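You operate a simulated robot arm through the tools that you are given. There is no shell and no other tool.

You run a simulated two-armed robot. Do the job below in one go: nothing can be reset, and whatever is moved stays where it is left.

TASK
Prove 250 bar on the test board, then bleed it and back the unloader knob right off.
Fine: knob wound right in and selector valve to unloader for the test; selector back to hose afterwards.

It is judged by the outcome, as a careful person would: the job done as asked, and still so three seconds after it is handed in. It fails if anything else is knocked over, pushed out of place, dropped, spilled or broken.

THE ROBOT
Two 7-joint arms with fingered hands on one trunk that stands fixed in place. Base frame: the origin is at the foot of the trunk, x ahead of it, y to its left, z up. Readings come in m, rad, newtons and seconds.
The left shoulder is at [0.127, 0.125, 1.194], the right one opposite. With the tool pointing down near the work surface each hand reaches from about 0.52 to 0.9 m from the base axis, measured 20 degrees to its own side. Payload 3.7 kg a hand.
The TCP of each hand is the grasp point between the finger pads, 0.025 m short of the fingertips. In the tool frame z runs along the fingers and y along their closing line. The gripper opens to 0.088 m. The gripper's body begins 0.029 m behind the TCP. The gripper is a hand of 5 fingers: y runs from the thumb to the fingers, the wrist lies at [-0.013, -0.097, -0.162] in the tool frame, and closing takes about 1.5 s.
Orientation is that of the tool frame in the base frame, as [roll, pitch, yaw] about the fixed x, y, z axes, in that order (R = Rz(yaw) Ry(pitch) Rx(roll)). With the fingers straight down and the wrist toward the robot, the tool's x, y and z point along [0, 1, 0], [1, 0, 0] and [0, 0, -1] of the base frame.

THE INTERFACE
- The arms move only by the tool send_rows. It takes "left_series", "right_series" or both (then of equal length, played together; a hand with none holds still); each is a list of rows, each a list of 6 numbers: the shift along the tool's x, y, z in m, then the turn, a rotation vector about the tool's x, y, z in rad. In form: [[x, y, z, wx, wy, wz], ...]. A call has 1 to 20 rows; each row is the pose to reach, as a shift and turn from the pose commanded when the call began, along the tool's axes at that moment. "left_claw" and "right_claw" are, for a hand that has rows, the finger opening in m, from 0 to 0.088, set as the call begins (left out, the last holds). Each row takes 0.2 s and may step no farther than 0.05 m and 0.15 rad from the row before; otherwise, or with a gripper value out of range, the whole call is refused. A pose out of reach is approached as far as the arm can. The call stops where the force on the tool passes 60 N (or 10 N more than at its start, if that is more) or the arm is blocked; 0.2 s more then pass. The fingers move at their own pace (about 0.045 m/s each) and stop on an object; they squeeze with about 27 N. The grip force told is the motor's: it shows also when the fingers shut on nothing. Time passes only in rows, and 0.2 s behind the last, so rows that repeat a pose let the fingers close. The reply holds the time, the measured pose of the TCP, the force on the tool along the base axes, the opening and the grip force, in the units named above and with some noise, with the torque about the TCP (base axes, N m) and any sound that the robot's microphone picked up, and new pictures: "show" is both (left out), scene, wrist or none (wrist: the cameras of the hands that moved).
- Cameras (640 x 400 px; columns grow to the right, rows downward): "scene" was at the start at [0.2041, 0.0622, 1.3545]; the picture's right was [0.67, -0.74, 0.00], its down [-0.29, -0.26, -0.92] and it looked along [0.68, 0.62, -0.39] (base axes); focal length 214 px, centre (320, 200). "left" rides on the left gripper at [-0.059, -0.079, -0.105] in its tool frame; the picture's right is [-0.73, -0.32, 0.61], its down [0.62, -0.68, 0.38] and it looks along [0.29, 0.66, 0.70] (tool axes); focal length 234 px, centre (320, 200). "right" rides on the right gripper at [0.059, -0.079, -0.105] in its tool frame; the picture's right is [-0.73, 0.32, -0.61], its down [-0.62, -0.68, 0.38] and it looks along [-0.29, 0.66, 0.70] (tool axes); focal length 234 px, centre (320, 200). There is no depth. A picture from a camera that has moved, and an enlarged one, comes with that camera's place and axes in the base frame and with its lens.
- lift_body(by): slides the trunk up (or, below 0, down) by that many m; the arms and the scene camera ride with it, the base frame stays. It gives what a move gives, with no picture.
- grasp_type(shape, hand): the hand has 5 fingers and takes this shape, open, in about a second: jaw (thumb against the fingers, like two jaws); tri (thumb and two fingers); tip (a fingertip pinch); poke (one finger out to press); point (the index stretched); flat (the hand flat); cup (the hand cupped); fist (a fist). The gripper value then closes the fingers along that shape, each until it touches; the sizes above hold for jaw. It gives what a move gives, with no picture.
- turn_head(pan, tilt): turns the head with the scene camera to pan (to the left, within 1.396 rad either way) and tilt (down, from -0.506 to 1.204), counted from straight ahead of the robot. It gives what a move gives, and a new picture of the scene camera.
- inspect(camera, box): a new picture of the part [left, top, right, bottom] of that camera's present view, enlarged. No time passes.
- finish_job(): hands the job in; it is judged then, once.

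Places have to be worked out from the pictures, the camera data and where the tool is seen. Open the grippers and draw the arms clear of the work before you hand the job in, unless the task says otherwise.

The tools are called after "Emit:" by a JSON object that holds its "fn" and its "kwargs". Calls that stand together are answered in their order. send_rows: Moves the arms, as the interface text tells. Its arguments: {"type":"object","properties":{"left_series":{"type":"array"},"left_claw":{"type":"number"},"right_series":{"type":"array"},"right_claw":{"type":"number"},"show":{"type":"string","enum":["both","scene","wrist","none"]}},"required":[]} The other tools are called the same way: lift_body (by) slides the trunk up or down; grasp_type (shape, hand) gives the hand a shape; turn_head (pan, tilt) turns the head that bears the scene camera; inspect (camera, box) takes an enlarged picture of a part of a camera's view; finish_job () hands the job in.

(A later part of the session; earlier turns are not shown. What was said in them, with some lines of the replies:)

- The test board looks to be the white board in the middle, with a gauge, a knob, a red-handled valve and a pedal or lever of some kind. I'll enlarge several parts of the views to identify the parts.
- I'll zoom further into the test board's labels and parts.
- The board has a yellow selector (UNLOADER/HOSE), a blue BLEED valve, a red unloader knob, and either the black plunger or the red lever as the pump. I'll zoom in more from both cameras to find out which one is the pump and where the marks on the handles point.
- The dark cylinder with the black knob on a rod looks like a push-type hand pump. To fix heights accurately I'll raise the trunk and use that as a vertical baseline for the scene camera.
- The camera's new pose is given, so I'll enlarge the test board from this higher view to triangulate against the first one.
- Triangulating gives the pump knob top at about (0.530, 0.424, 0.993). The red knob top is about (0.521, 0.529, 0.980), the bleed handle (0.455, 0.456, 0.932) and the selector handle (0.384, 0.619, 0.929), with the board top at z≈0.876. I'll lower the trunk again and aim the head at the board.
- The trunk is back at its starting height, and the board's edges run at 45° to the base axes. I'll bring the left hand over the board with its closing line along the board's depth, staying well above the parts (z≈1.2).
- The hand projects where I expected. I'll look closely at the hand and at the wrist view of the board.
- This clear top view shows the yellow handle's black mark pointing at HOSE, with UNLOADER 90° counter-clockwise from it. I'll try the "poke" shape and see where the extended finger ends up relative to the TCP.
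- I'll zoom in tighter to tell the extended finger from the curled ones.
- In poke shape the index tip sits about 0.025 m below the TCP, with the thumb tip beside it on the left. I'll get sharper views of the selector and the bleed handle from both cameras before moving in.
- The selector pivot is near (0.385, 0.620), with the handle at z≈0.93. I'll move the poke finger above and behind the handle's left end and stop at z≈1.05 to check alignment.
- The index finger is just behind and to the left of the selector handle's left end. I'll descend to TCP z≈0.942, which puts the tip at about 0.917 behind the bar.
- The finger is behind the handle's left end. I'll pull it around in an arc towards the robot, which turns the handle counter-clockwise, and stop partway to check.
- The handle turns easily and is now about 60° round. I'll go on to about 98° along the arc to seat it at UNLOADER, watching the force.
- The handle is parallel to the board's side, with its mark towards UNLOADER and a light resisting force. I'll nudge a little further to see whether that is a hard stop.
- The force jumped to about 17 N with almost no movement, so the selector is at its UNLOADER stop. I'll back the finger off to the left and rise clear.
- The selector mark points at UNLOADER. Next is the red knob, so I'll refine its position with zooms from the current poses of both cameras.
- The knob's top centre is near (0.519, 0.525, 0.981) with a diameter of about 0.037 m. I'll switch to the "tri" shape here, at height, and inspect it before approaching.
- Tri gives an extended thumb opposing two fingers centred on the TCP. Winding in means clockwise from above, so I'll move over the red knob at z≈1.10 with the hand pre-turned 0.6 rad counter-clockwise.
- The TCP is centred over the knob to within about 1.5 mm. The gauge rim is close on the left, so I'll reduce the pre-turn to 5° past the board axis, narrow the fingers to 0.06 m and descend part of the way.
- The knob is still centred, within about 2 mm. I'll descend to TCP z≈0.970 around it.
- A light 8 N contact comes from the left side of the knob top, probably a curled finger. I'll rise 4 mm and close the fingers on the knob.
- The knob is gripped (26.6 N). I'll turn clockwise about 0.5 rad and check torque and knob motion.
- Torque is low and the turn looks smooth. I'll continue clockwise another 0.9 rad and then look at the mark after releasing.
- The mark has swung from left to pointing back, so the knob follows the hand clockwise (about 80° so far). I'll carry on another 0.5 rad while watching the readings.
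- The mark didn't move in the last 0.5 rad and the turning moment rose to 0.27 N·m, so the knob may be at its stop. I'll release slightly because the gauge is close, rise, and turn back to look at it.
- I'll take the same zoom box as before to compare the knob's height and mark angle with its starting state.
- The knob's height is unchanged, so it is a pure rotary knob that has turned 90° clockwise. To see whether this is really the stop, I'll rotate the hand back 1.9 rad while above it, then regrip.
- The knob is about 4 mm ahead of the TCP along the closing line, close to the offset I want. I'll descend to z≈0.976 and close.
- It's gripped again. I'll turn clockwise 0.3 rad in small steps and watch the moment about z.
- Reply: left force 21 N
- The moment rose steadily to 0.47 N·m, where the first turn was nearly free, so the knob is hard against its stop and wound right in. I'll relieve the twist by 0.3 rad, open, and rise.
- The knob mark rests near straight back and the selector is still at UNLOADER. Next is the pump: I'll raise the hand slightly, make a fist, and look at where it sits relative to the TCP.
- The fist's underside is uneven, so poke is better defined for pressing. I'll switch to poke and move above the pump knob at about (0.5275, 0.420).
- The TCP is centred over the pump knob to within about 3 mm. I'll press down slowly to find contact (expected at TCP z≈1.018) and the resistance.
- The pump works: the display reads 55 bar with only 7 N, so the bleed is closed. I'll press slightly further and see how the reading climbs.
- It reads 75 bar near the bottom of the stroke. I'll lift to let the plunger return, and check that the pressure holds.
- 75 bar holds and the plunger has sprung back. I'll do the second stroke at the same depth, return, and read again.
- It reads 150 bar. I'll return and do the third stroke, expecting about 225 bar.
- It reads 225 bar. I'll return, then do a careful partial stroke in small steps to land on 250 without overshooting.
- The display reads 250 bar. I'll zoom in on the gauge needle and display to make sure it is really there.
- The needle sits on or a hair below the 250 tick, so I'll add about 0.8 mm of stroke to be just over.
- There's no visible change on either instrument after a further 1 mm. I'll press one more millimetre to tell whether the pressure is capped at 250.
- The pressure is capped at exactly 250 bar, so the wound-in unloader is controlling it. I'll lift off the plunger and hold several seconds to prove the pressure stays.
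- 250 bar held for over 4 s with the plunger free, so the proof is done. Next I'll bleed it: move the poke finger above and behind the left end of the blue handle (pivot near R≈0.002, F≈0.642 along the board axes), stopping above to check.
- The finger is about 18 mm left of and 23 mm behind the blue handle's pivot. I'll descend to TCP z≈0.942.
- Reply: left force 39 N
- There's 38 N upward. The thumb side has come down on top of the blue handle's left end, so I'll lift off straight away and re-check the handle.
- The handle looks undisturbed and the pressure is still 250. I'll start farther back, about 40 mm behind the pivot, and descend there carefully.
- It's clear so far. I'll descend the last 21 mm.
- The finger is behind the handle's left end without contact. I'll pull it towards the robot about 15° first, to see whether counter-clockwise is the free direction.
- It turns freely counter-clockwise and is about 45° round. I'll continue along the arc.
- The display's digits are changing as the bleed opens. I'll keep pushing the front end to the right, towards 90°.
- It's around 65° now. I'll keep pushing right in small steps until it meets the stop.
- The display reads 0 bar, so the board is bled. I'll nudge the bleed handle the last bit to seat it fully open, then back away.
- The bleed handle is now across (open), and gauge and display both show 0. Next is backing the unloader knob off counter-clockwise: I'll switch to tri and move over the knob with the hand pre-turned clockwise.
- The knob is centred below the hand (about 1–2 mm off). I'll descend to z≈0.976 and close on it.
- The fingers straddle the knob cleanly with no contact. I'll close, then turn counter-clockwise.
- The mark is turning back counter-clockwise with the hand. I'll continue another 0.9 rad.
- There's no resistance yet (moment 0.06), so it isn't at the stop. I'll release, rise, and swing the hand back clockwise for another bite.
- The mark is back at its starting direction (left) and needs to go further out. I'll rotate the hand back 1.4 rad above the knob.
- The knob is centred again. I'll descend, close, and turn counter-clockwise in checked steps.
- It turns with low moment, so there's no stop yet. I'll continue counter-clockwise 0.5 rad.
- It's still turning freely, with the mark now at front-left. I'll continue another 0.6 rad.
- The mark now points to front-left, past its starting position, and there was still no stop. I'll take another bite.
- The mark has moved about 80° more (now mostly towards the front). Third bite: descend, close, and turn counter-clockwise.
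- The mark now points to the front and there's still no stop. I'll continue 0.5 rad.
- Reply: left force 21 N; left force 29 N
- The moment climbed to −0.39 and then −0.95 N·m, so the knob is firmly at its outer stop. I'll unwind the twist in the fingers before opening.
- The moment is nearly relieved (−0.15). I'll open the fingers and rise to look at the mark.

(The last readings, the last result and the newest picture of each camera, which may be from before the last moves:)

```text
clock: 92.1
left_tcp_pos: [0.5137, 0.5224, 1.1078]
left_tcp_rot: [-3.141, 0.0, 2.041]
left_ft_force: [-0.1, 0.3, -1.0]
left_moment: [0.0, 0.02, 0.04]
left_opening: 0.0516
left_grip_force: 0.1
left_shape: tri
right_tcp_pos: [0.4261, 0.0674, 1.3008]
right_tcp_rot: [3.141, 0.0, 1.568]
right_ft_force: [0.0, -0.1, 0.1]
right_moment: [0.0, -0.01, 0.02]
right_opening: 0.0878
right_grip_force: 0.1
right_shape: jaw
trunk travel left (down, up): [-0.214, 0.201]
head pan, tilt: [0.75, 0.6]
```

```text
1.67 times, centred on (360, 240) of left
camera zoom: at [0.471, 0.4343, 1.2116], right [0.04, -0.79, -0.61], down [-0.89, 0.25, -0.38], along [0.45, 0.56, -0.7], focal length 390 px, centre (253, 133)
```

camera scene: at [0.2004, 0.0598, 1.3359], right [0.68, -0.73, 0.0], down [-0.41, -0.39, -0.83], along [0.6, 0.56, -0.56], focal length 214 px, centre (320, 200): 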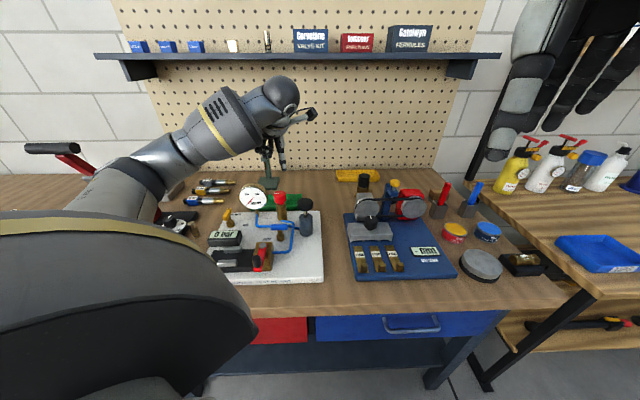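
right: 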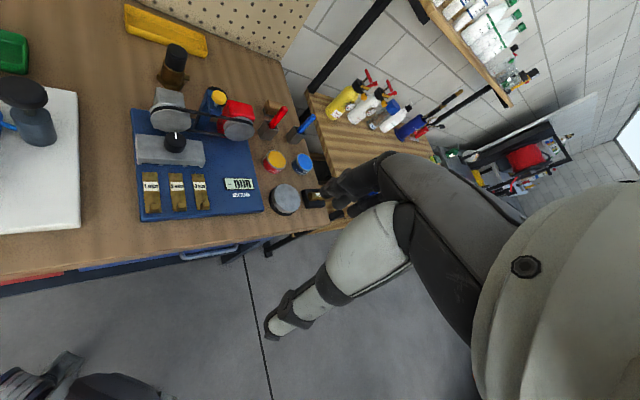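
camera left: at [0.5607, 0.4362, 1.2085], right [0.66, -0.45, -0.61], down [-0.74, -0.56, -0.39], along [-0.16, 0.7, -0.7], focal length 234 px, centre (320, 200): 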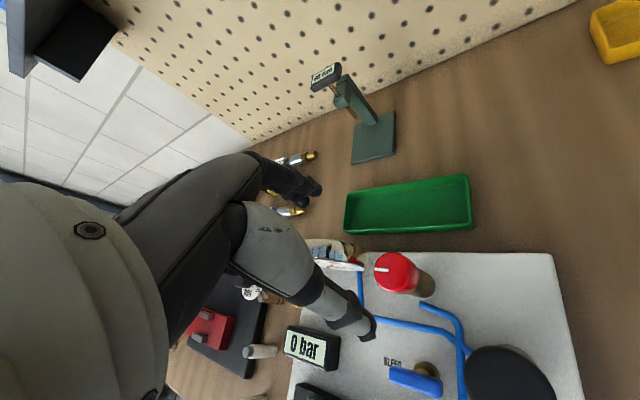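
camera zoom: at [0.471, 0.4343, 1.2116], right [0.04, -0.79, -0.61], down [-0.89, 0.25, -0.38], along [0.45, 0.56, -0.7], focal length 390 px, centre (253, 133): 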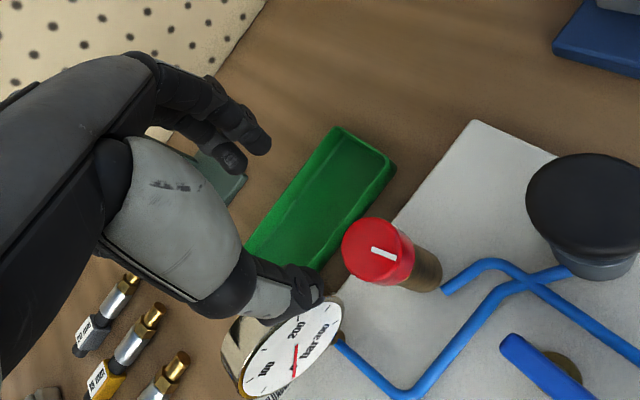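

The mark now rests just past the front. The moment built up there with no such resistance at that hand angle before, so the knob is right off. Last control is the selector back to HOSE, so I'll switch to poke and move above and left of the selector handle's back end, with the hand yawed so the index finger leads.

Emit:
{"fn": "grasp_type", "kwargs": {"hand": "left", "shape": "poke"}}

Emit:
{"fn": "send_rows", "kwargs": {"left_series": [[0.031, -0.01, 0, 0, 0, 0.09], [0.062, -0.021, 0, 0, 0, 0.18], [0.092, -0.031, 0, 0, 0, 0.27], [0.123, -0.042, 0, 0, 0, 0.36], [0.154, -0.052, 0, 0, 0, 0.45], [0.1844, -0.0623, 0, 0, 0, 0.541], [0.1844, -0.0623, 0.045, 0, 0, 0.541], [0.1844, -0.0623, 0.085, 0, 0, 0.541]], "show": "both"}}

Emit:
{"fn": "inspect", "kwargs": {"camera": "scene", "box": [180, 150, 290, 240]}}

Emit:
{"fn": "inspect", "kwargs": {"camera": "left", "box": [280, 120, 560, 400]}}

```text
clock: 93.0
left_tcp_pos: [0.5145, 0.5227, 1.1062]
left_tcp_rot: [3.141, 0.0, 2.039]
left_ft_force: [-0.6, -0.3, -0.4]
left_moment: [0.03, -0.02, -0.01]
left_opening: 0.0
left_grip_force: 0.0
left_shape: poke
right_tcp_pos: [0.4263, 0.0676, 1.2998]
right_tcp_rot: [-3.14, 0.0, 1.571]
right_ft_force: [-0.4, -0.7, -0.3]
right_moment: [-0.02, -0.01, 0.01]
right_opening: 0.0878
right_grip_force: 0.0
right_shape: jaw
trunk travel left (down, up): [-0.214, 0.201]
head pan, tilt: [0.75, 0.6]
```

```text
clock: 94.8
left_tcp_pos: [0.378, 0.6593, 1.0211]
left_tcp_rot: [3.142, 0.0, 1.497]
left_ft_force: [-0.5, -0.2, -0.3]
left_moment: [-0.01, 0.0, -0.01]
left_opening: 0.0
left_grip_force: 0.0
left_shape: poke
right_tcp_pos: [0.4264, 0.0676, 1.3009]
right_tcp_rot: [-3.141, 0.003, 1.57]
right_ft_force: [0.1, 0.2, -0.1]
right_moment: [-0.03, 0.01, 0.0]
right_opening: 0.0879
right_grip_force: 0.0
right_shape: jaw
trunk travel left (down, up): [-0.214, 0.201]
head pan, tilt: [0.75, 0.6]
camera scene: at [0.2, 0.0604, 1.336], right [0.68, -0.73, 0.0], down [-0.41, -0.39, -0.83], along [0.6, 0.56, -0.56], focal length 214 px, centre (320, 200)
camera left: at [0.2944, 0.6067, 1.1258], right [-0.37, -0.7, -0.61], down [-0.63, 0.67, -0.38], along [0.68, 0.24, -0.7], focal length 234 px, centre (320, 200)
```

scene: 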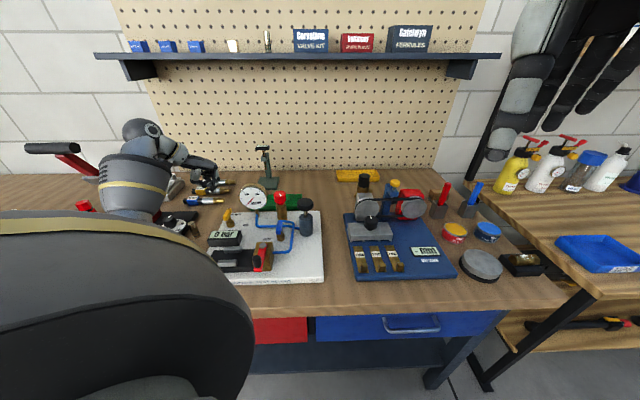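
left: 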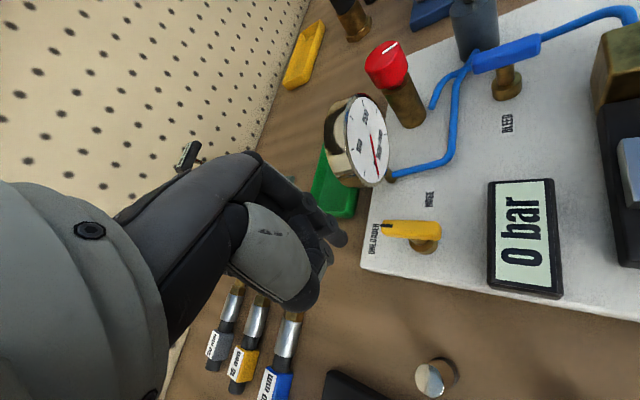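

```text
4.44 times, centred on (235, 195) of scene
camera zoom: at [0.2, 0.0604, 1.336], right [0.68, -0.73, 0.0], down [-0.41, -0.39, -0.83], along [0.6, 0.56, -0.56], focal length 953 px, centre (698, 222)
```

zoom: 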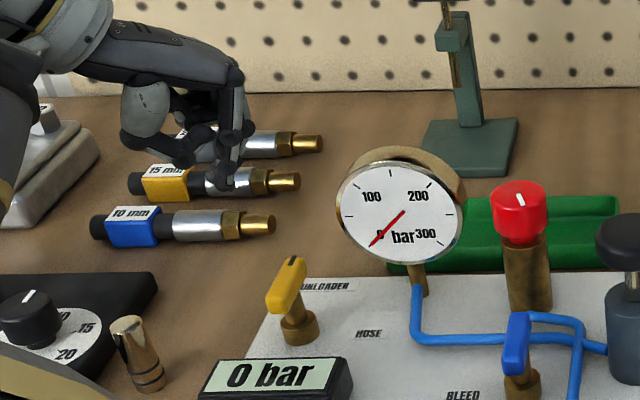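

```text
1.43 times, centred on (420, 260) of left
camera zoom: at [0.2944, 0.6067, 1.1258], right [-0.37, -0.7, -0.61], down [-0.63, 0.67, -0.38], along [0.68, 0.24, -0.7], focal length 334 px, centre (177, 114)
```

zoom: 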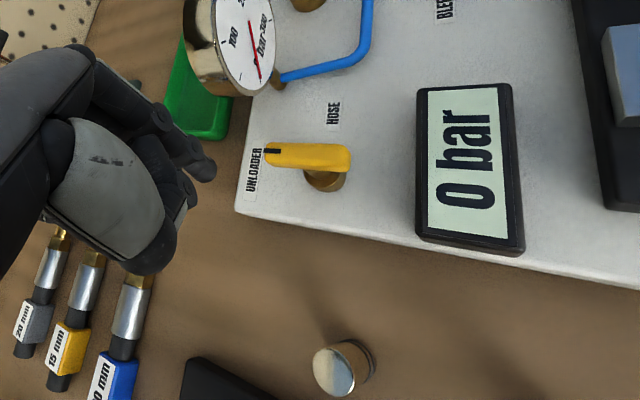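

The geometry agrees: the selector pivot is near R≈−0.165, F≈0.708. I'll descend to the left of the handle's back end.

Emit:
{"fn": "send_rows", "kwargs": {"left_series": [[-0.0017, -0.004, 0, 0, 0, 0], [-0.0017, -0.004, 0.03, 0, 0, 0], [-0.0017, -0.004, 0.057, 0, 0, 0], [-0.0017, -0.004, 0.079, 0, 0, 0]], "show": "none"}}

Emit:
{"fn": "inspect", "kwargs": {"camera": "scene", "box": [190, 170, 270, 240]}}

Emit:
{"fn": "inspect", "kwargs": {"camera": "left", "box": [280, 120, 560, 400]}}

```text
clock: 95.8
left_tcp_pos: [0.3723, 0.658, 0.9418]
left_tcp_rot: [-3.141, 0.0, 1.499]
left_ft_force: [0.0, 0.2, -0.7]
left_moment: [-0.01, 0.01, -0.02]
left_opening: 0.0
left_grip_force: 0.1
left_shape: poke
right_tcp_pos: [0.4261, 0.0671, 1.3006]
right_tcp_rot: [-3.14, -0.001, 1.572]
right_ft_force: [-0.3, 0.0, -0.4]
right_moment: [0.02, -0.01, 0.04]
right_opening: 0.0878
right_grip_force: 0.0
right_shape: jaw
trunk travel left (down, up): [-0.214, 0.201]
head pan, tilt: [0.75, 0.6]
```

```text
5.71 times, centred on (230, 205) of scene
camera zoom: at [0.2002, 0.0604, 1.3359], right [0.68, -0.73, 0.0], down [-0.41, -0.39, -0.82], along [0.6, 0.56, -0.57], focal length 1226 px, centre (834, 171)
```

zoom: 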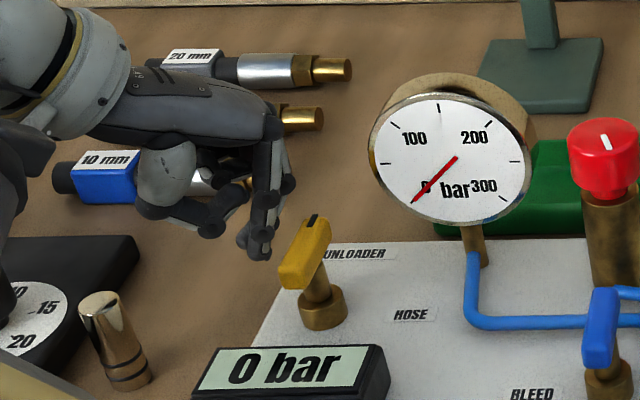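

```text
1.43 times, centred on (420, 260) of left
camera zoom: at [0.2894, 0.6045, 1.0457], right [-0.37, -0.7, -0.61], down [-0.63, 0.67, -0.38], along [0.68, 0.24, -0.7], focal length 334 px, centre (177, 114)
```

zoom: 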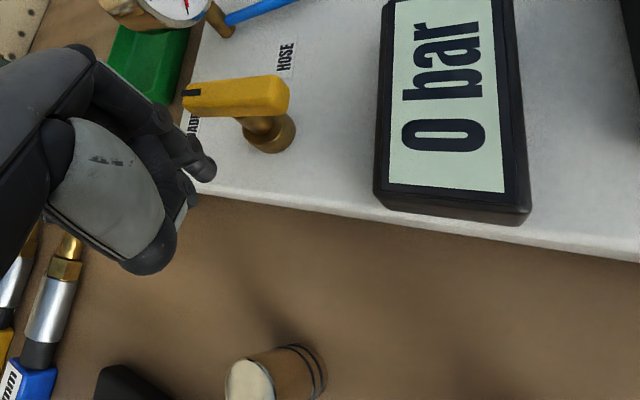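

The index finger is just left of the handle's back end with no contact. I'll push it along the clockwise arc to about 45° and check.

Emit:
{"fn": "send_rows", "kwargs": {"left_series": [[-0.0052, 0.006, 0, 0, 0, 0], [-0.0095, 0.0126, 0, 0, 0, 0], [-0.0103, 0.0187, 0, 0, 0, 0], [-0.0127, 0.0245, 0, 0, 0, 0], [-0.0165, 0.0293, 0, 0, 0, 0]], "show": "none"}}

Emit:
{"fn": "inspect", "kwargs": {"camera": "scene", "box": [190, 170, 270, 240]}}

Emit:
{"fn": "inspect", "kwargs": {"camera": "left", "box": [280, 120, 560, 400]}}

```text
clock: 97.0
left_tcp_pos: [0.3992, 0.6383, 0.9421]
left_tcp_rot: [-3.141, 0.0, 1.499]
left_ft_force: [-1.4, 1.4, -0.5]
left_moment: [0.0, -0.03, 0.0]
left_opening: 0.0002
left_grip_force: 0.0
left_shape: poke
right_tcp_pos: [0.4269, 0.0683, 1.3006]
right_tcp_rot: [-3.14, -0.001, 1.571]
right_ft_force: [0.3, -0.9, 0.5]
right_moment: [-0.03, -0.01, 0.01]
right_opening: 0.0878
right_grip_force: 0.0
right_shape: jaw
trunk travel left (down, up): [-0.214, 0.201]
head pan, tilt: [0.75, 0.6]
```

```text
5.71 times, centred on (230, 205) of scene
camera zoom: at [0.2001, 0.0603, 1.336], right [0.68, -0.73, 0.0], down [-0.41, -0.39, -0.83], along [0.6, 0.56, -0.56], focal length 1226 px, centre (834, 171)
```

zoom: 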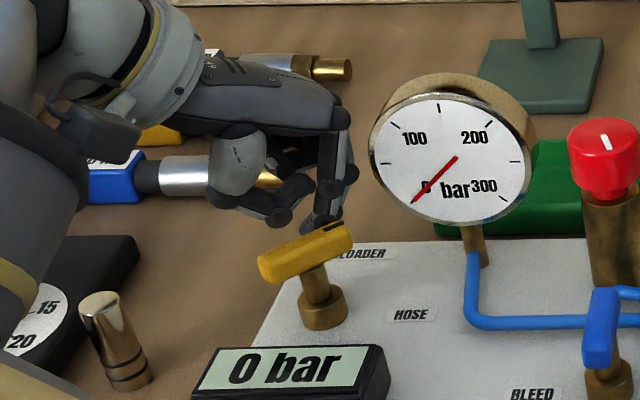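

```text
1.43 times, centred on (420, 260) of left
camera zoom: at [0.3172, 0.5857, 1.047], right [-0.37, -0.7, -0.61], down [-0.63, 0.67, -0.38], along [0.68, 0.24, -0.7], focal length 334 px, centre (177, 114)
```

zoom: 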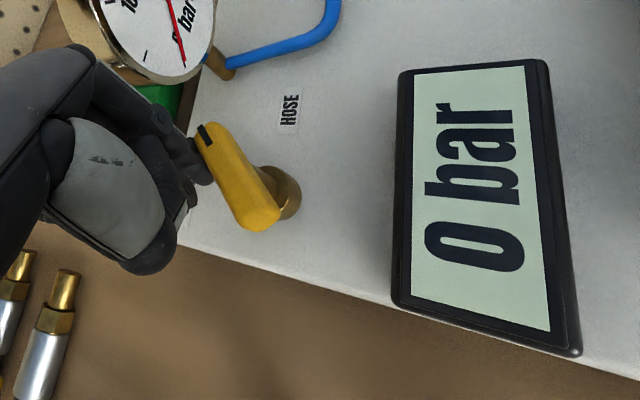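

The handle is past halfway. Continuing this way would bring the knuckles close to the gauge rim, so I'll withdraw, rise, and finish by pushing the other (front-left) end from the front.

Emit:
{"fn": "send_rows", "kwargs": {"left_series": [[0.0154, -0.0131, 0, 0, 0, 0], [0.0154, -0.0131, -0.03, 0, 0, 0], [0.0154, -0.0131, -0.068, 0, 0, 0], [0.0048, -0.0183, -0.068, 0, 0, -0.143], [-0.0058, -0.0236, -0.068, 0, 0, -0.286], [-0.0165, -0.0288, -0.068, 0, 0, -0.429], [-0.0271, -0.034, -0.068, 0, 0, -0.571], [-0.0377, -0.0393, -0.068, 0, 0, -0.714], [-0.0483, -0.0445, -0.068, 0, 0, -0.857]], "show": "none"}}

Emit:
{"fn": "inspect", "kwargs": {"camera": "scene", "box": [190, 170, 270, 240]}}

Emit:
{"fn": "inspect", "kwargs": {"camera": "left", "box": [280, 120, 560, 400]}}

```text
clock: 99.0
left_tcp_pos: [0.3528, 0.5943, 1.0122]
left_tcp_rot: [3.138, 0.0, 2.357]
left_ft_force: [-0.1, 0.2, 0.4]
left_moment: [0.02, 0.0, -0.01]
left_opening: 0.0003
left_grip_force: 0.0
left_shape: poke
right_tcp_pos: [0.4266, 0.0667, 1.3]
right_tcp_rot: [-3.141, -0.001, 1.57]
right_ft_force: [-0.4, -0.6, -0.7]
right_moment: [0.02, 0.02, -0.01]
right_opening: 0.0878
right_grip_force: 0.0
right_shape: jaw
trunk travel left (down, up): [-0.214, 0.201]
head pan, tilt: [0.75, 0.6]
```

```text
5.71 times, centred on (230, 205) of scene
camera zoom: at [0.2001, 0.06, 1.336], right [0.68, -0.73, 0.0], down [-0.41, -0.39, -0.83], along [0.6, 0.56, -0.56], focal length 1226 px, centre (834, 171)
```

zoom: 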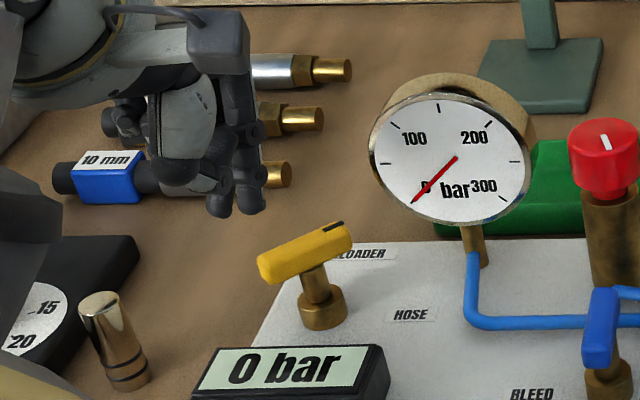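

```text
1.43 times, centred on (420, 260) of left
camera zoom: at [0.3384, 0.4962, 1.1156], right [0.29, -0.74, -0.61], down [-0.92, -0.04, -0.38], along [0.26, 0.67, -0.7], focal length 334 px, centre (177, 114)
```

zoom: 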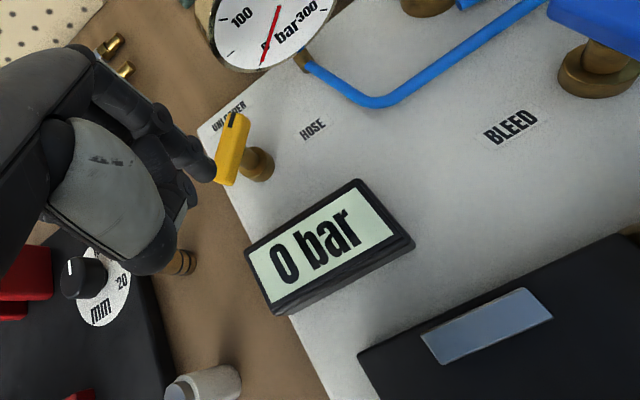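

The hand is above the front side of the handle. I'll descend to z≈0.945, where the tips stay about 15 mm above the display.

Emit:
{"fn": "send_rows", "kwargs": {"left_series": [[0, 0, 0.025, 0, 0, 0], [0, 0, 0.048, 0, 0, 0], [0, 0, 0.067, 0, 0, 0]], "show": "none"}}

Emit:
{"fn": "inspect", "kwargs": {"camera": "scene", "box": [190, 170, 270, 240]}}

Emit:
{"fn": "inspect", "kwargs": {"camera": "left", "box": [280, 120, 560, 400]}}

```text
clock: 99.8
left_tcp_pos: [0.3505, 0.5948, 0.9441]
left_tcp_rot: [3.14, -0.001, 2.357]
left_ft_force: [-1.8, -1.8, 4.6]
left_moment: [0.06, -0.06, 0.01]
left_opening: 0.0002
left_grip_force: 0.0
left_shape: poke
right_tcp_pos: [0.4252, 0.0666, 1.3009]
right_tcp_rot: [-3.141, 0.002, 1.57]
right_ft_force: [-0.7, 0.3, 0.8]
right_moment: [0.03, 0.0, -0.03]
right_opening: 0.0877
right_grip_force: 0.0
right_shape: jaw
trunk travel left (down, up): [-0.214, 0.201]
head pan, tilt: [0.75, 0.6]
```

```text
5.71 times, centred on (230, 205) of scene
camera zoom: at [0.1993, 0.0595, 1.3362], right [0.68, -0.73, 0.0], down [-0.41, -0.38, -0.83], along [0.6, 0.56, -0.56], focal length 1226 px, centre (834, 171)
```

zoom: 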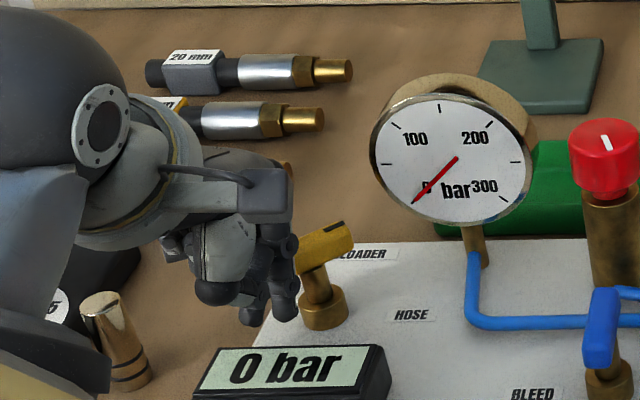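

```text
1.43 times, centred on (420, 260) of left
camera zoom: at [0.3368, 0.4961, 1.0485], right [0.29, -0.74, -0.61], down [-0.92, -0.04, -0.38], along [0.26, 0.67, -0.69], focal length 334 px, centre (177, 114)
```

zoom: 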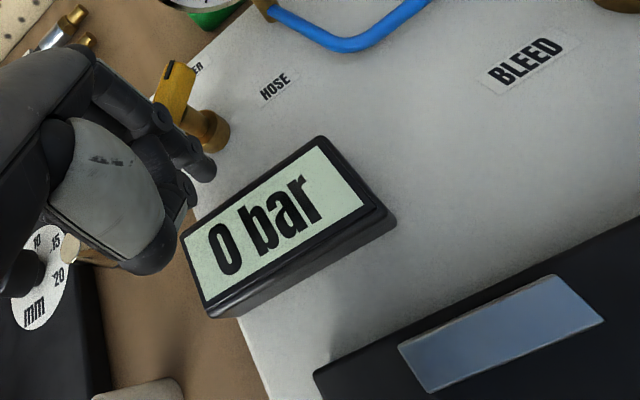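

There's a light touch against the handle's front edge, on the side I want to push. I'll sweep left and back along the arc and check at about 75°.

Emit:
{"fn": "send_rows", "kwargs": {"left_series": [[0.003, 0.005, 0, 0, 0, 0], [0.0055, 0.01, 0, 0, 0, 0], [0.0075, 0.0145, 0, 0, 0, 0], [0.0115, 0.017, 0, 0, 0, 0]], "show": "none"}}

Emit:
{"fn": "inspect", "kwargs": {"camera": "scene", "box": [190, 170, 270, 240]}}

Emit:
{"fn": "inspect", "kwargs": {"camera": "left", "box": [280, 120, 560, 400]}}

```text
clock: 100.8
left_tcp_pos: [0.3559, 0.6137, 0.9448]
left_tcp_rot: [3.139, 0.0, 2.354]
left_ft_force: [-1.4, -3.5, 3.5]
left_moment: [0.05, -0.02, -0.01]
left_opening: 0.0001
left_grip_force: 0.0
left_shape: poke
right_tcp_pos: [0.4254, 0.0665, 1.3006]
right_tcp_rot: [3.142, 0.0, 1.57]
right_ft_force: [0.0, 0.6, 0.1]
right_moment: [-0.01, 0.0, 0.01]
right_opening: 0.0877
right_grip_force: 0.1
right_shape: jaw
trunk travel left (down, up): [-0.214, 0.201]
head pan, tilt: [0.75, 0.6]
```

```text
5.71 times, centred on (230, 205) of scene
camera zoom: at [0.1996, 0.0595, 1.3361], right [0.68, -0.73, 0.0], down [-0.41, -0.38, -0.83], along [0.6, 0.56, -0.56], focal length 1226 px, centre (834, 171)
```

zoom: 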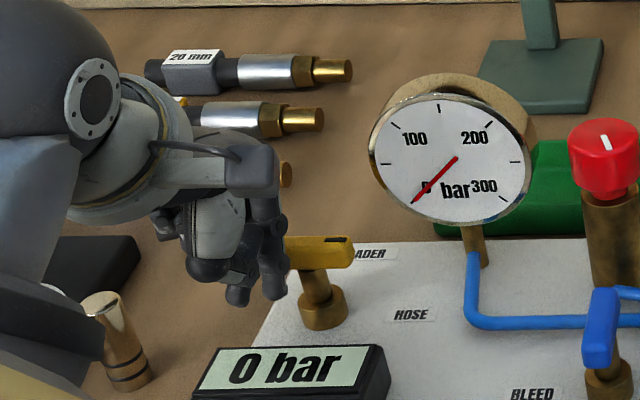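

```text
1.43 times, centred on (420, 260) of left
camera zoom: at [0.3414, 0.5162, 1.0484], right [0.28, -0.74, -0.61], down [-0.92, -0.04, -0.38], along [0.26, 0.67, -0.7], focal length 334 px, centre (177, 114)
```

zoom: 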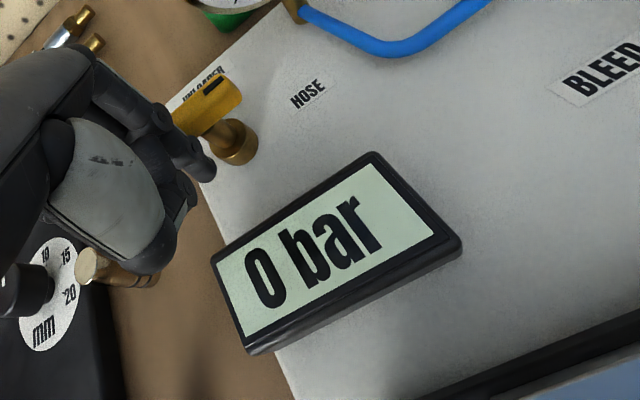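

The handle is nearly back along the board, with its mark towards HOSE. I'll push gently a few more millimetres to seat it at the stop.

Emit:
{"fn": "send_rows", "kwargs": {"left_series": [[0.001, 0.002, 0, 0, 0, 0], [0.002, 0.0035, 0, 0, 0, 0]], "show": "none"}}

Emit:
{"fn": "inspect", "kwargs": {"camera": "scene", "box": [205, 195, 255, 240]}}

Emit:
{"fn": "inspect", "kwargs": {"camera": "left", "box": [330, 130, 450, 230]}}

```text
clock: 101.4
left_tcp_pos: [0.3553, 0.618, 0.9442]
left_tcp_rot: [3.141, -0.002, 2.356]
left_ft_force: [-4.9, -1.1, 3.3]
left_moment: [0.03, 0.01, 0.03]
left_opening: 0.0
left_grip_force: 0.1
left_shape: poke
right_tcp_pos: [0.4246, 0.0665, 1.3008]
right_tcp_rot: [-3.14, 0.001, 1.57]
right_ft_force: [-0.3, -0.3, -0.4]
right_moment: [0.01, 0.0, -0.02]
right_opening: 0.0878
right_grip_force: 0.0
right_shape: jaw
trunk travel left (down, up): [-0.214, 0.201]
head pan, tilt: [0.75, 0.6]
```

```text
8.89 times, centred on (230, 218) of scene
camera zoom: at [0.1991, 0.0596, 1.3362], right [0.68, -0.73, 0.0], down [-0.41, -0.39, -0.83], along [0.6, 0.56, -0.56], focal length 1906 px, centre (1120, 44)
```

zoom: 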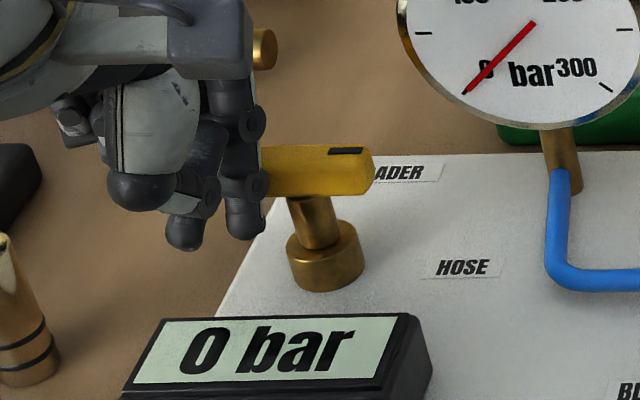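

```text
4.00 times, centred on (390, 180) of left
camera zoom: at [0.3418, 0.5204, 1.0483], right [0.29, -0.74, -0.61], down [-0.92, -0.04, -0.38], along [0.26, 0.67, -0.7], focal length 937 px, centre (40, 280)
```

zoom: 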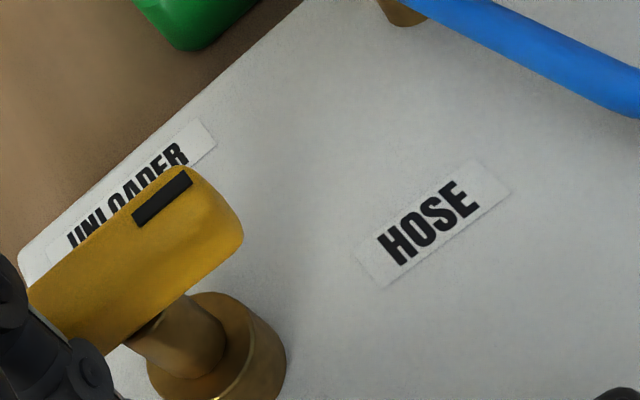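

The mark matches its original HOSE orientation. I'll nudge once more to confirm it's against the stop.

Emit:
{"fn": "send_rows", "kwargs": {"left_series": [[0.0005, 0.0015, 0, 0, 0, 0], [0.001, 0.003, 0, 0, 0, 0]], "show": "none"}}

Emit:
{"fn": "inspect", "kwargs": {"camera": "scene", "box": [205, 195, 255, 240]}}

```text
clock: 102.0
left_tcp_pos: [0.3578, 0.6208, 0.9437]
left_tcp_rot: [3.141, 0.0, 2.357]
left_ft_force: [-8.9, -1.3, 4.3]
left_moment: [0.03, 0.01, 0.03]
left_opening: 0.0
left_grip_force: 0.1
left_shape: poke
right_tcp_pos: [0.4239, 0.0665, 1.3009]
right_tcp_rot: [-3.14, 0.0, 1.568]
right_ft_force: [0.1, -1.2, -1.1]
right_moment: [-0.02, -0.03, 0.01]
right_opening: 0.088
right_grip_force: 0.2
right_shape: jaw
trunk travel left (down, up): [-0.214, 0.201]
head pan, tilt: [0.75, 0.6]
```

```text
8.89 times, centred on (230, 218) of scene
camera zoom: at [0.1987, 0.0596, 1.3362], right [0.68, -0.73, 0.0], down [-0.41, -0.39, -0.83], along [0.6, 0.56, -0.56], focal length 1906 px, centre (1120, 44)
```

zoom: 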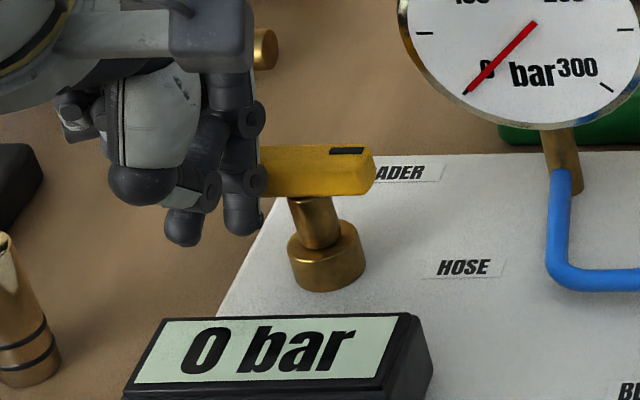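

Force rises with no further motion, so the selector is at its HOSE stop. I'll back away towards the robot, then rise.

Emit:
{"fn": "send_rows", "kwargs": {"left_series": [[0.001, -0.012, 0, 0, 0, 0], [0.001, -0.024, 0, 0, 0, 0], [0.001, -0.028, -0.03, 0, 0, 0], [0.001, -0.028, -0.075, 0, 0, 0], [0.001, -0.028, -0.12, 0, 0, 0], [0.001, -0.028, -0.16, 0, 0, 0]], "show": "both"}}

Emit:
{"fn": "inspect", "kwargs": {"camera": "scene", "box": [195, 170, 335, 260]}}

Emit:
{"fn": "inspect", "kwargs": {"camera": "left", "box": [330, 130, 640, 370]}}

```text
clock: 103.4
left_tcp_pos: [0.3382, 0.6012, 1.1042]
left_tcp_rot: [3.141, 0.001, 2.357]
left_ft_force: [0.1, 0.4, 0.0]
left_moment: [0.02, -0.01, -0.02]
left_opening: 0.0
left_grip_force: 0.0
left_shape: poke
right_tcp_pos: [0.4265, 0.0664, 1.3003]
right_tcp_rot: [-3.14, -0.001, 1.57]
right_ft_force: [0.7, -0.2, -0.5]
right_moment: [0.0, 0.02, 0.0]
right_opening: 0.0879
right_grip_force: 0.0
right_shape: jaw
trunk travel left (down, up): [-0.214, 0.201]
head pan, tilt: [0.75, 0.6]
camera scene: at [0.1999, 0.06, 1.336], right [0.68, -0.73, 0.0], down [-0.41, -0.39, -0.83], along [0.6, 0.56, -0.56], focal length 214 px, centre (320, 200)
camera left: at [0.3237, 0.5035, 1.2093], right [0.28, -0.74, -0.61], down [-0.92, -0.04, -0.38], along [0.26, 0.67, -0.7], focal length 234 px, centre (320, 200)
```

scene: 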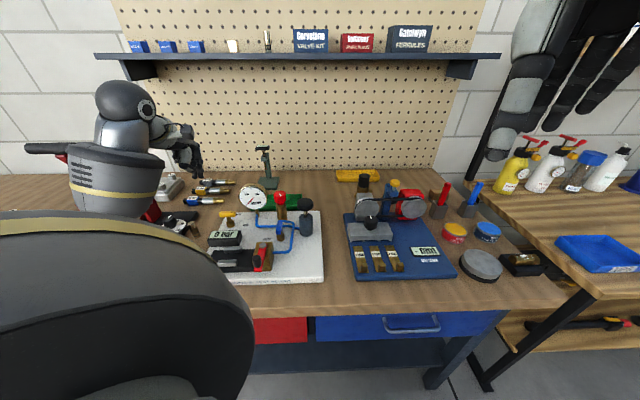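
left: 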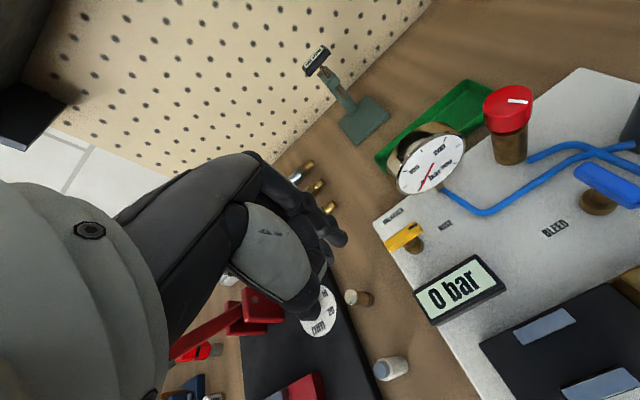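

```text
4.44 times, centred on (265, 215) of scene
camera zoom: at [0.1999, 0.06, 1.336], right [0.68, -0.73, 0.0], down [-0.41, -0.39, -0.83], along [0.6, 0.56, -0.56], focal length 953 px, centre (564, 133)
```

zoom: 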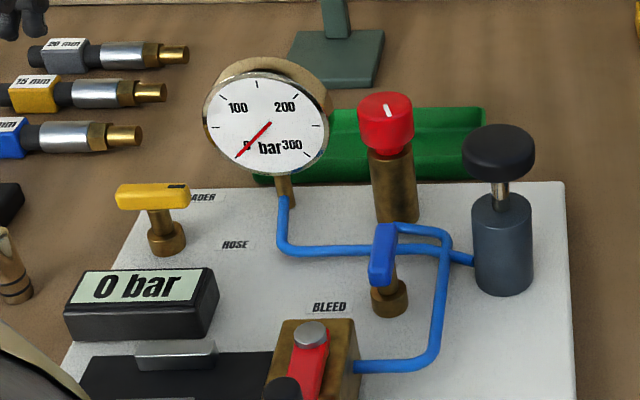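

```text
1.67 times, centred on (485, 250) of left
camera zoom: at [0.3237, 0.5035, 1.2093], right [0.28, -0.74, -0.61], down [-0.92, -0.04, -0.38], along [0.26, 0.67, -0.7], focal length 390 px, centre (45, 117)
```

zoom: 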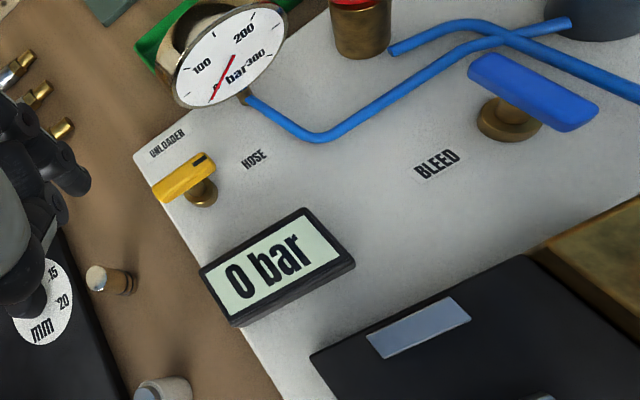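

The selector is at HOSE, the bleed is open and the reading is 0 bar. I'll check the red knob's mark closely to confirm it stayed at the outer stop.

Emit:
{"fn": "inspect", "kwargs": {"camera": "scene", "box": [265, 185, 300, 215]}}

Emit:
{"fn": "inspect", "kwargs": {"camera": "left", "box": [470, 70, 550, 170]}}

```text
13.33 times, centred on (282, 200) of scene
camera zoom: at [0.1999, 0.06, 1.336], right [0.68, -0.73, 0.0], down [-0.41, -0.39, -0.83], along [0.6, 0.56, -0.56], focal length 2860 px, centre (820, 200)
```

zoom: 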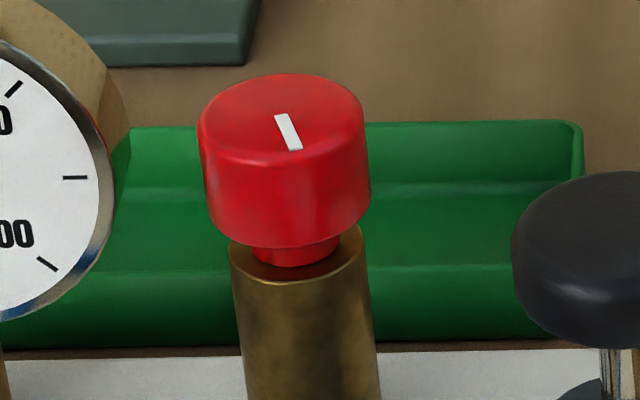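

```text
4.00 times, centred on (510, 120) of left
camera zoom: at [0.3237, 0.5035, 1.2093], right [0.28, -0.74, -0.61], down [-0.92, -0.04, -0.38], along [0.26, 0.67, -0.7], focal length 937 px, centre (-440, 520)
```

zoom: 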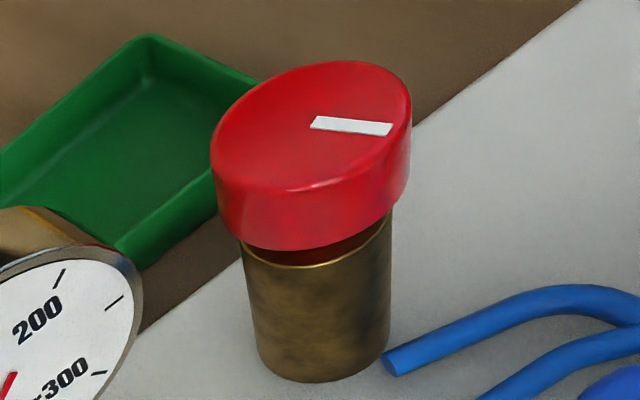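

The knob mark rests about 20° past the front, consistent with the outer stop. Finally I'll open the left hand (jaw) and retreat up and back to its starting place.

Emit:
{"fn": "grasp_type", "kwargs": {"hand": "left", "shape": "jaw"}}

Emit:
{"fn": "send_rows", "kwargs": {"left_series": [[0, 0, -0.045, 0, 0, 0], [0, 0, -0.09, 0, 0, 0], [0, 0, -0.135, 0, 0, 0], [0, 0, -0.175, 0, 0, 0], [-0.017, -0.026, -0.18, 0, 0, 0.131], [-0.034, -0.052, -0.185, 0, 0, 0.262], [-0.05, -0.077, -0.19, 0, 0, 0.393], [-0.067, -0.103, -0.193, 0, 0, 0.524], [-0.084, -0.129, -0.195, 0, 0, 0.655], [-0.101, -0.155, -0.197, 0, 0, 0.787]], "show": "both"}}

Emit:
{"fn": "inspect", "kwargs": {"camera": "scene", "box": [150, 150, 350, 290]}}

```text
clock: 104.3
left_tcp_pos: [0.3371, 0.602, 1.1052]
left_tcp_rot: [-3.141, -0.002, 2.356]
left_ft_force: [0.4, -0.5, 0.0]
left_moment: [0.03, 0.01, 0.01]
left_opening: 0.088
left_grip_force: 0.0
left_shape: jaw
right_tcp_pos: [0.4265, 0.0674, 1.3]
right_tcp_rot: [-3.14, 0.0, 1.572]
right_ft_force: [-0.6, 0.0, 0.5]
right_moment: [0.01, 0.0, -0.02]
right_opening: 0.0876
right_grip_force: 0.2
right_shape: jaw
trunk travel left (down, up): [-0.214, 0.201]
head pan, tilt: [0.75, 0.6]
```

```text
clock: 106.5
left_tcp_pos: [0.3009, 0.421, 1.3006]
left_tcp_rot: [-3.141, 0.001, 1.567]
left_ft_force: [0.6, -0.5, -0.3]
left_moment: [-0.02, -0.01, 0.0]
left_opening: 0.088
left_grip_force: 0.1
left_shape: jaw
right_tcp_pos: [0.4263, 0.0671, 1.3005]
right_tcp_rot: [-3.139, 0.0, 1.57]
right_ft_force: [0.5, -0.1, 0.1]
right_moment: [0.0, 0.03, 0.0]
right_opening: 0.088
right_grip_force: 0.1
right_shape: jaw
trunk travel left (down, up): [-0.214, 0.201]
head pan, tilt: [0.75, 0.6]
camera scene: at [0.2002, 0.06, 1.3359], right [0.68, -0.73, 0.0], down [-0.41, -0.39, -0.83], along [0.6, 0.56, -0.56], focal length 214 px, centre (320, 200)
camera left: at [0.2209, 0.3619, 1.4046], right [-0.33, -0.72, -0.61], down [-0.68, 0.63, -0.38], along [0.66, 0.29, -0.7], focal length 234 px, centre (320, 200)
```

scene: 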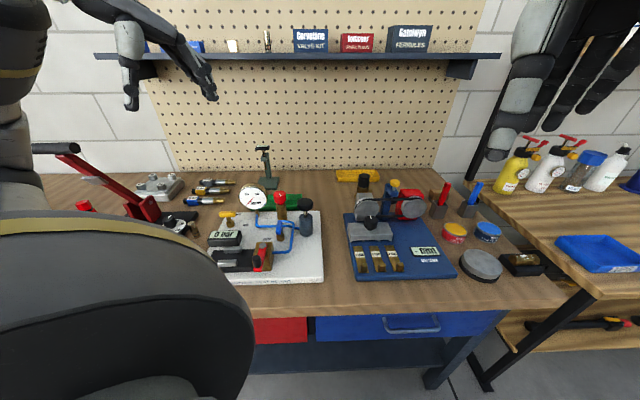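
left: 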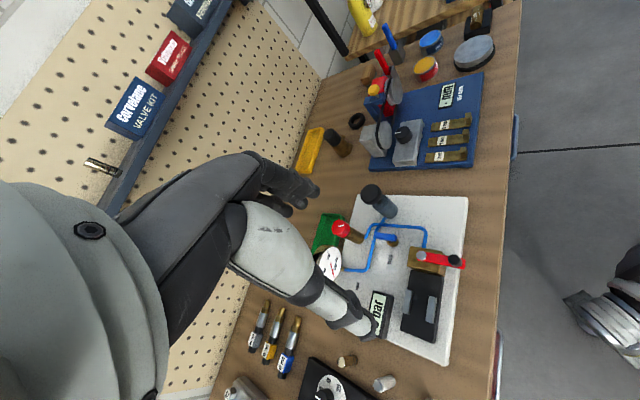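

```text
2.86 times, centred on (250, 220) of scene
camera zoom: at [0.2002, 0.06, 1.3359], right [0.68, -0.73, 0.0], down [-0.41, -0.39, -0.83], along [0.6, 0.56, -0.56], focal length 613 px, centre (520, 143)
```

zoom: 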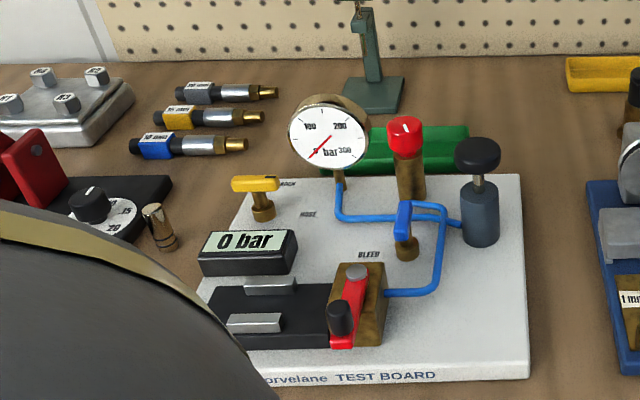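

Everything else on the bench is where it was. The display and gauge read 0 bar with the bleed open, the unloader knob is at its outer stop, the selector is at HOSE, and both hands are open and clear. I'll hand the job in.

Emit:
{"fn": "finish_job", "kwargs": {}}

```text
The job is handed in.
```

The test board was proved at 250 bar, and I've handed the job in. It has been bled to 0 bar, the unloader knob is backed right off, and the selector is back at HOSE.

- **Test:** I wound the knob clockwise to its stop and set the selector to UNLOADER. The pump brought it up to 250 bar, and further pumping didn't raise it past that. It held at 250 for about 4 seconds with the plunger released.
- **Bleed:** I opened the blue valve, and both the gauge and the display dropped to 0 bar. I left that valve open, since you didn't ask for it to be closed.
- **Knob:** I turned it counter-clockwise to its other stop, which is about 200° from fully in.
- **Contact with the board:** While lining up on the bleed valve, the left thumb pressed on top of its handle with about 38 N. I lifted off straight away; the handle showed no change and still turned freely.

Nothing else on the bench was moved. The left arm is back at its starting position with the hand open. The right arm was never used.
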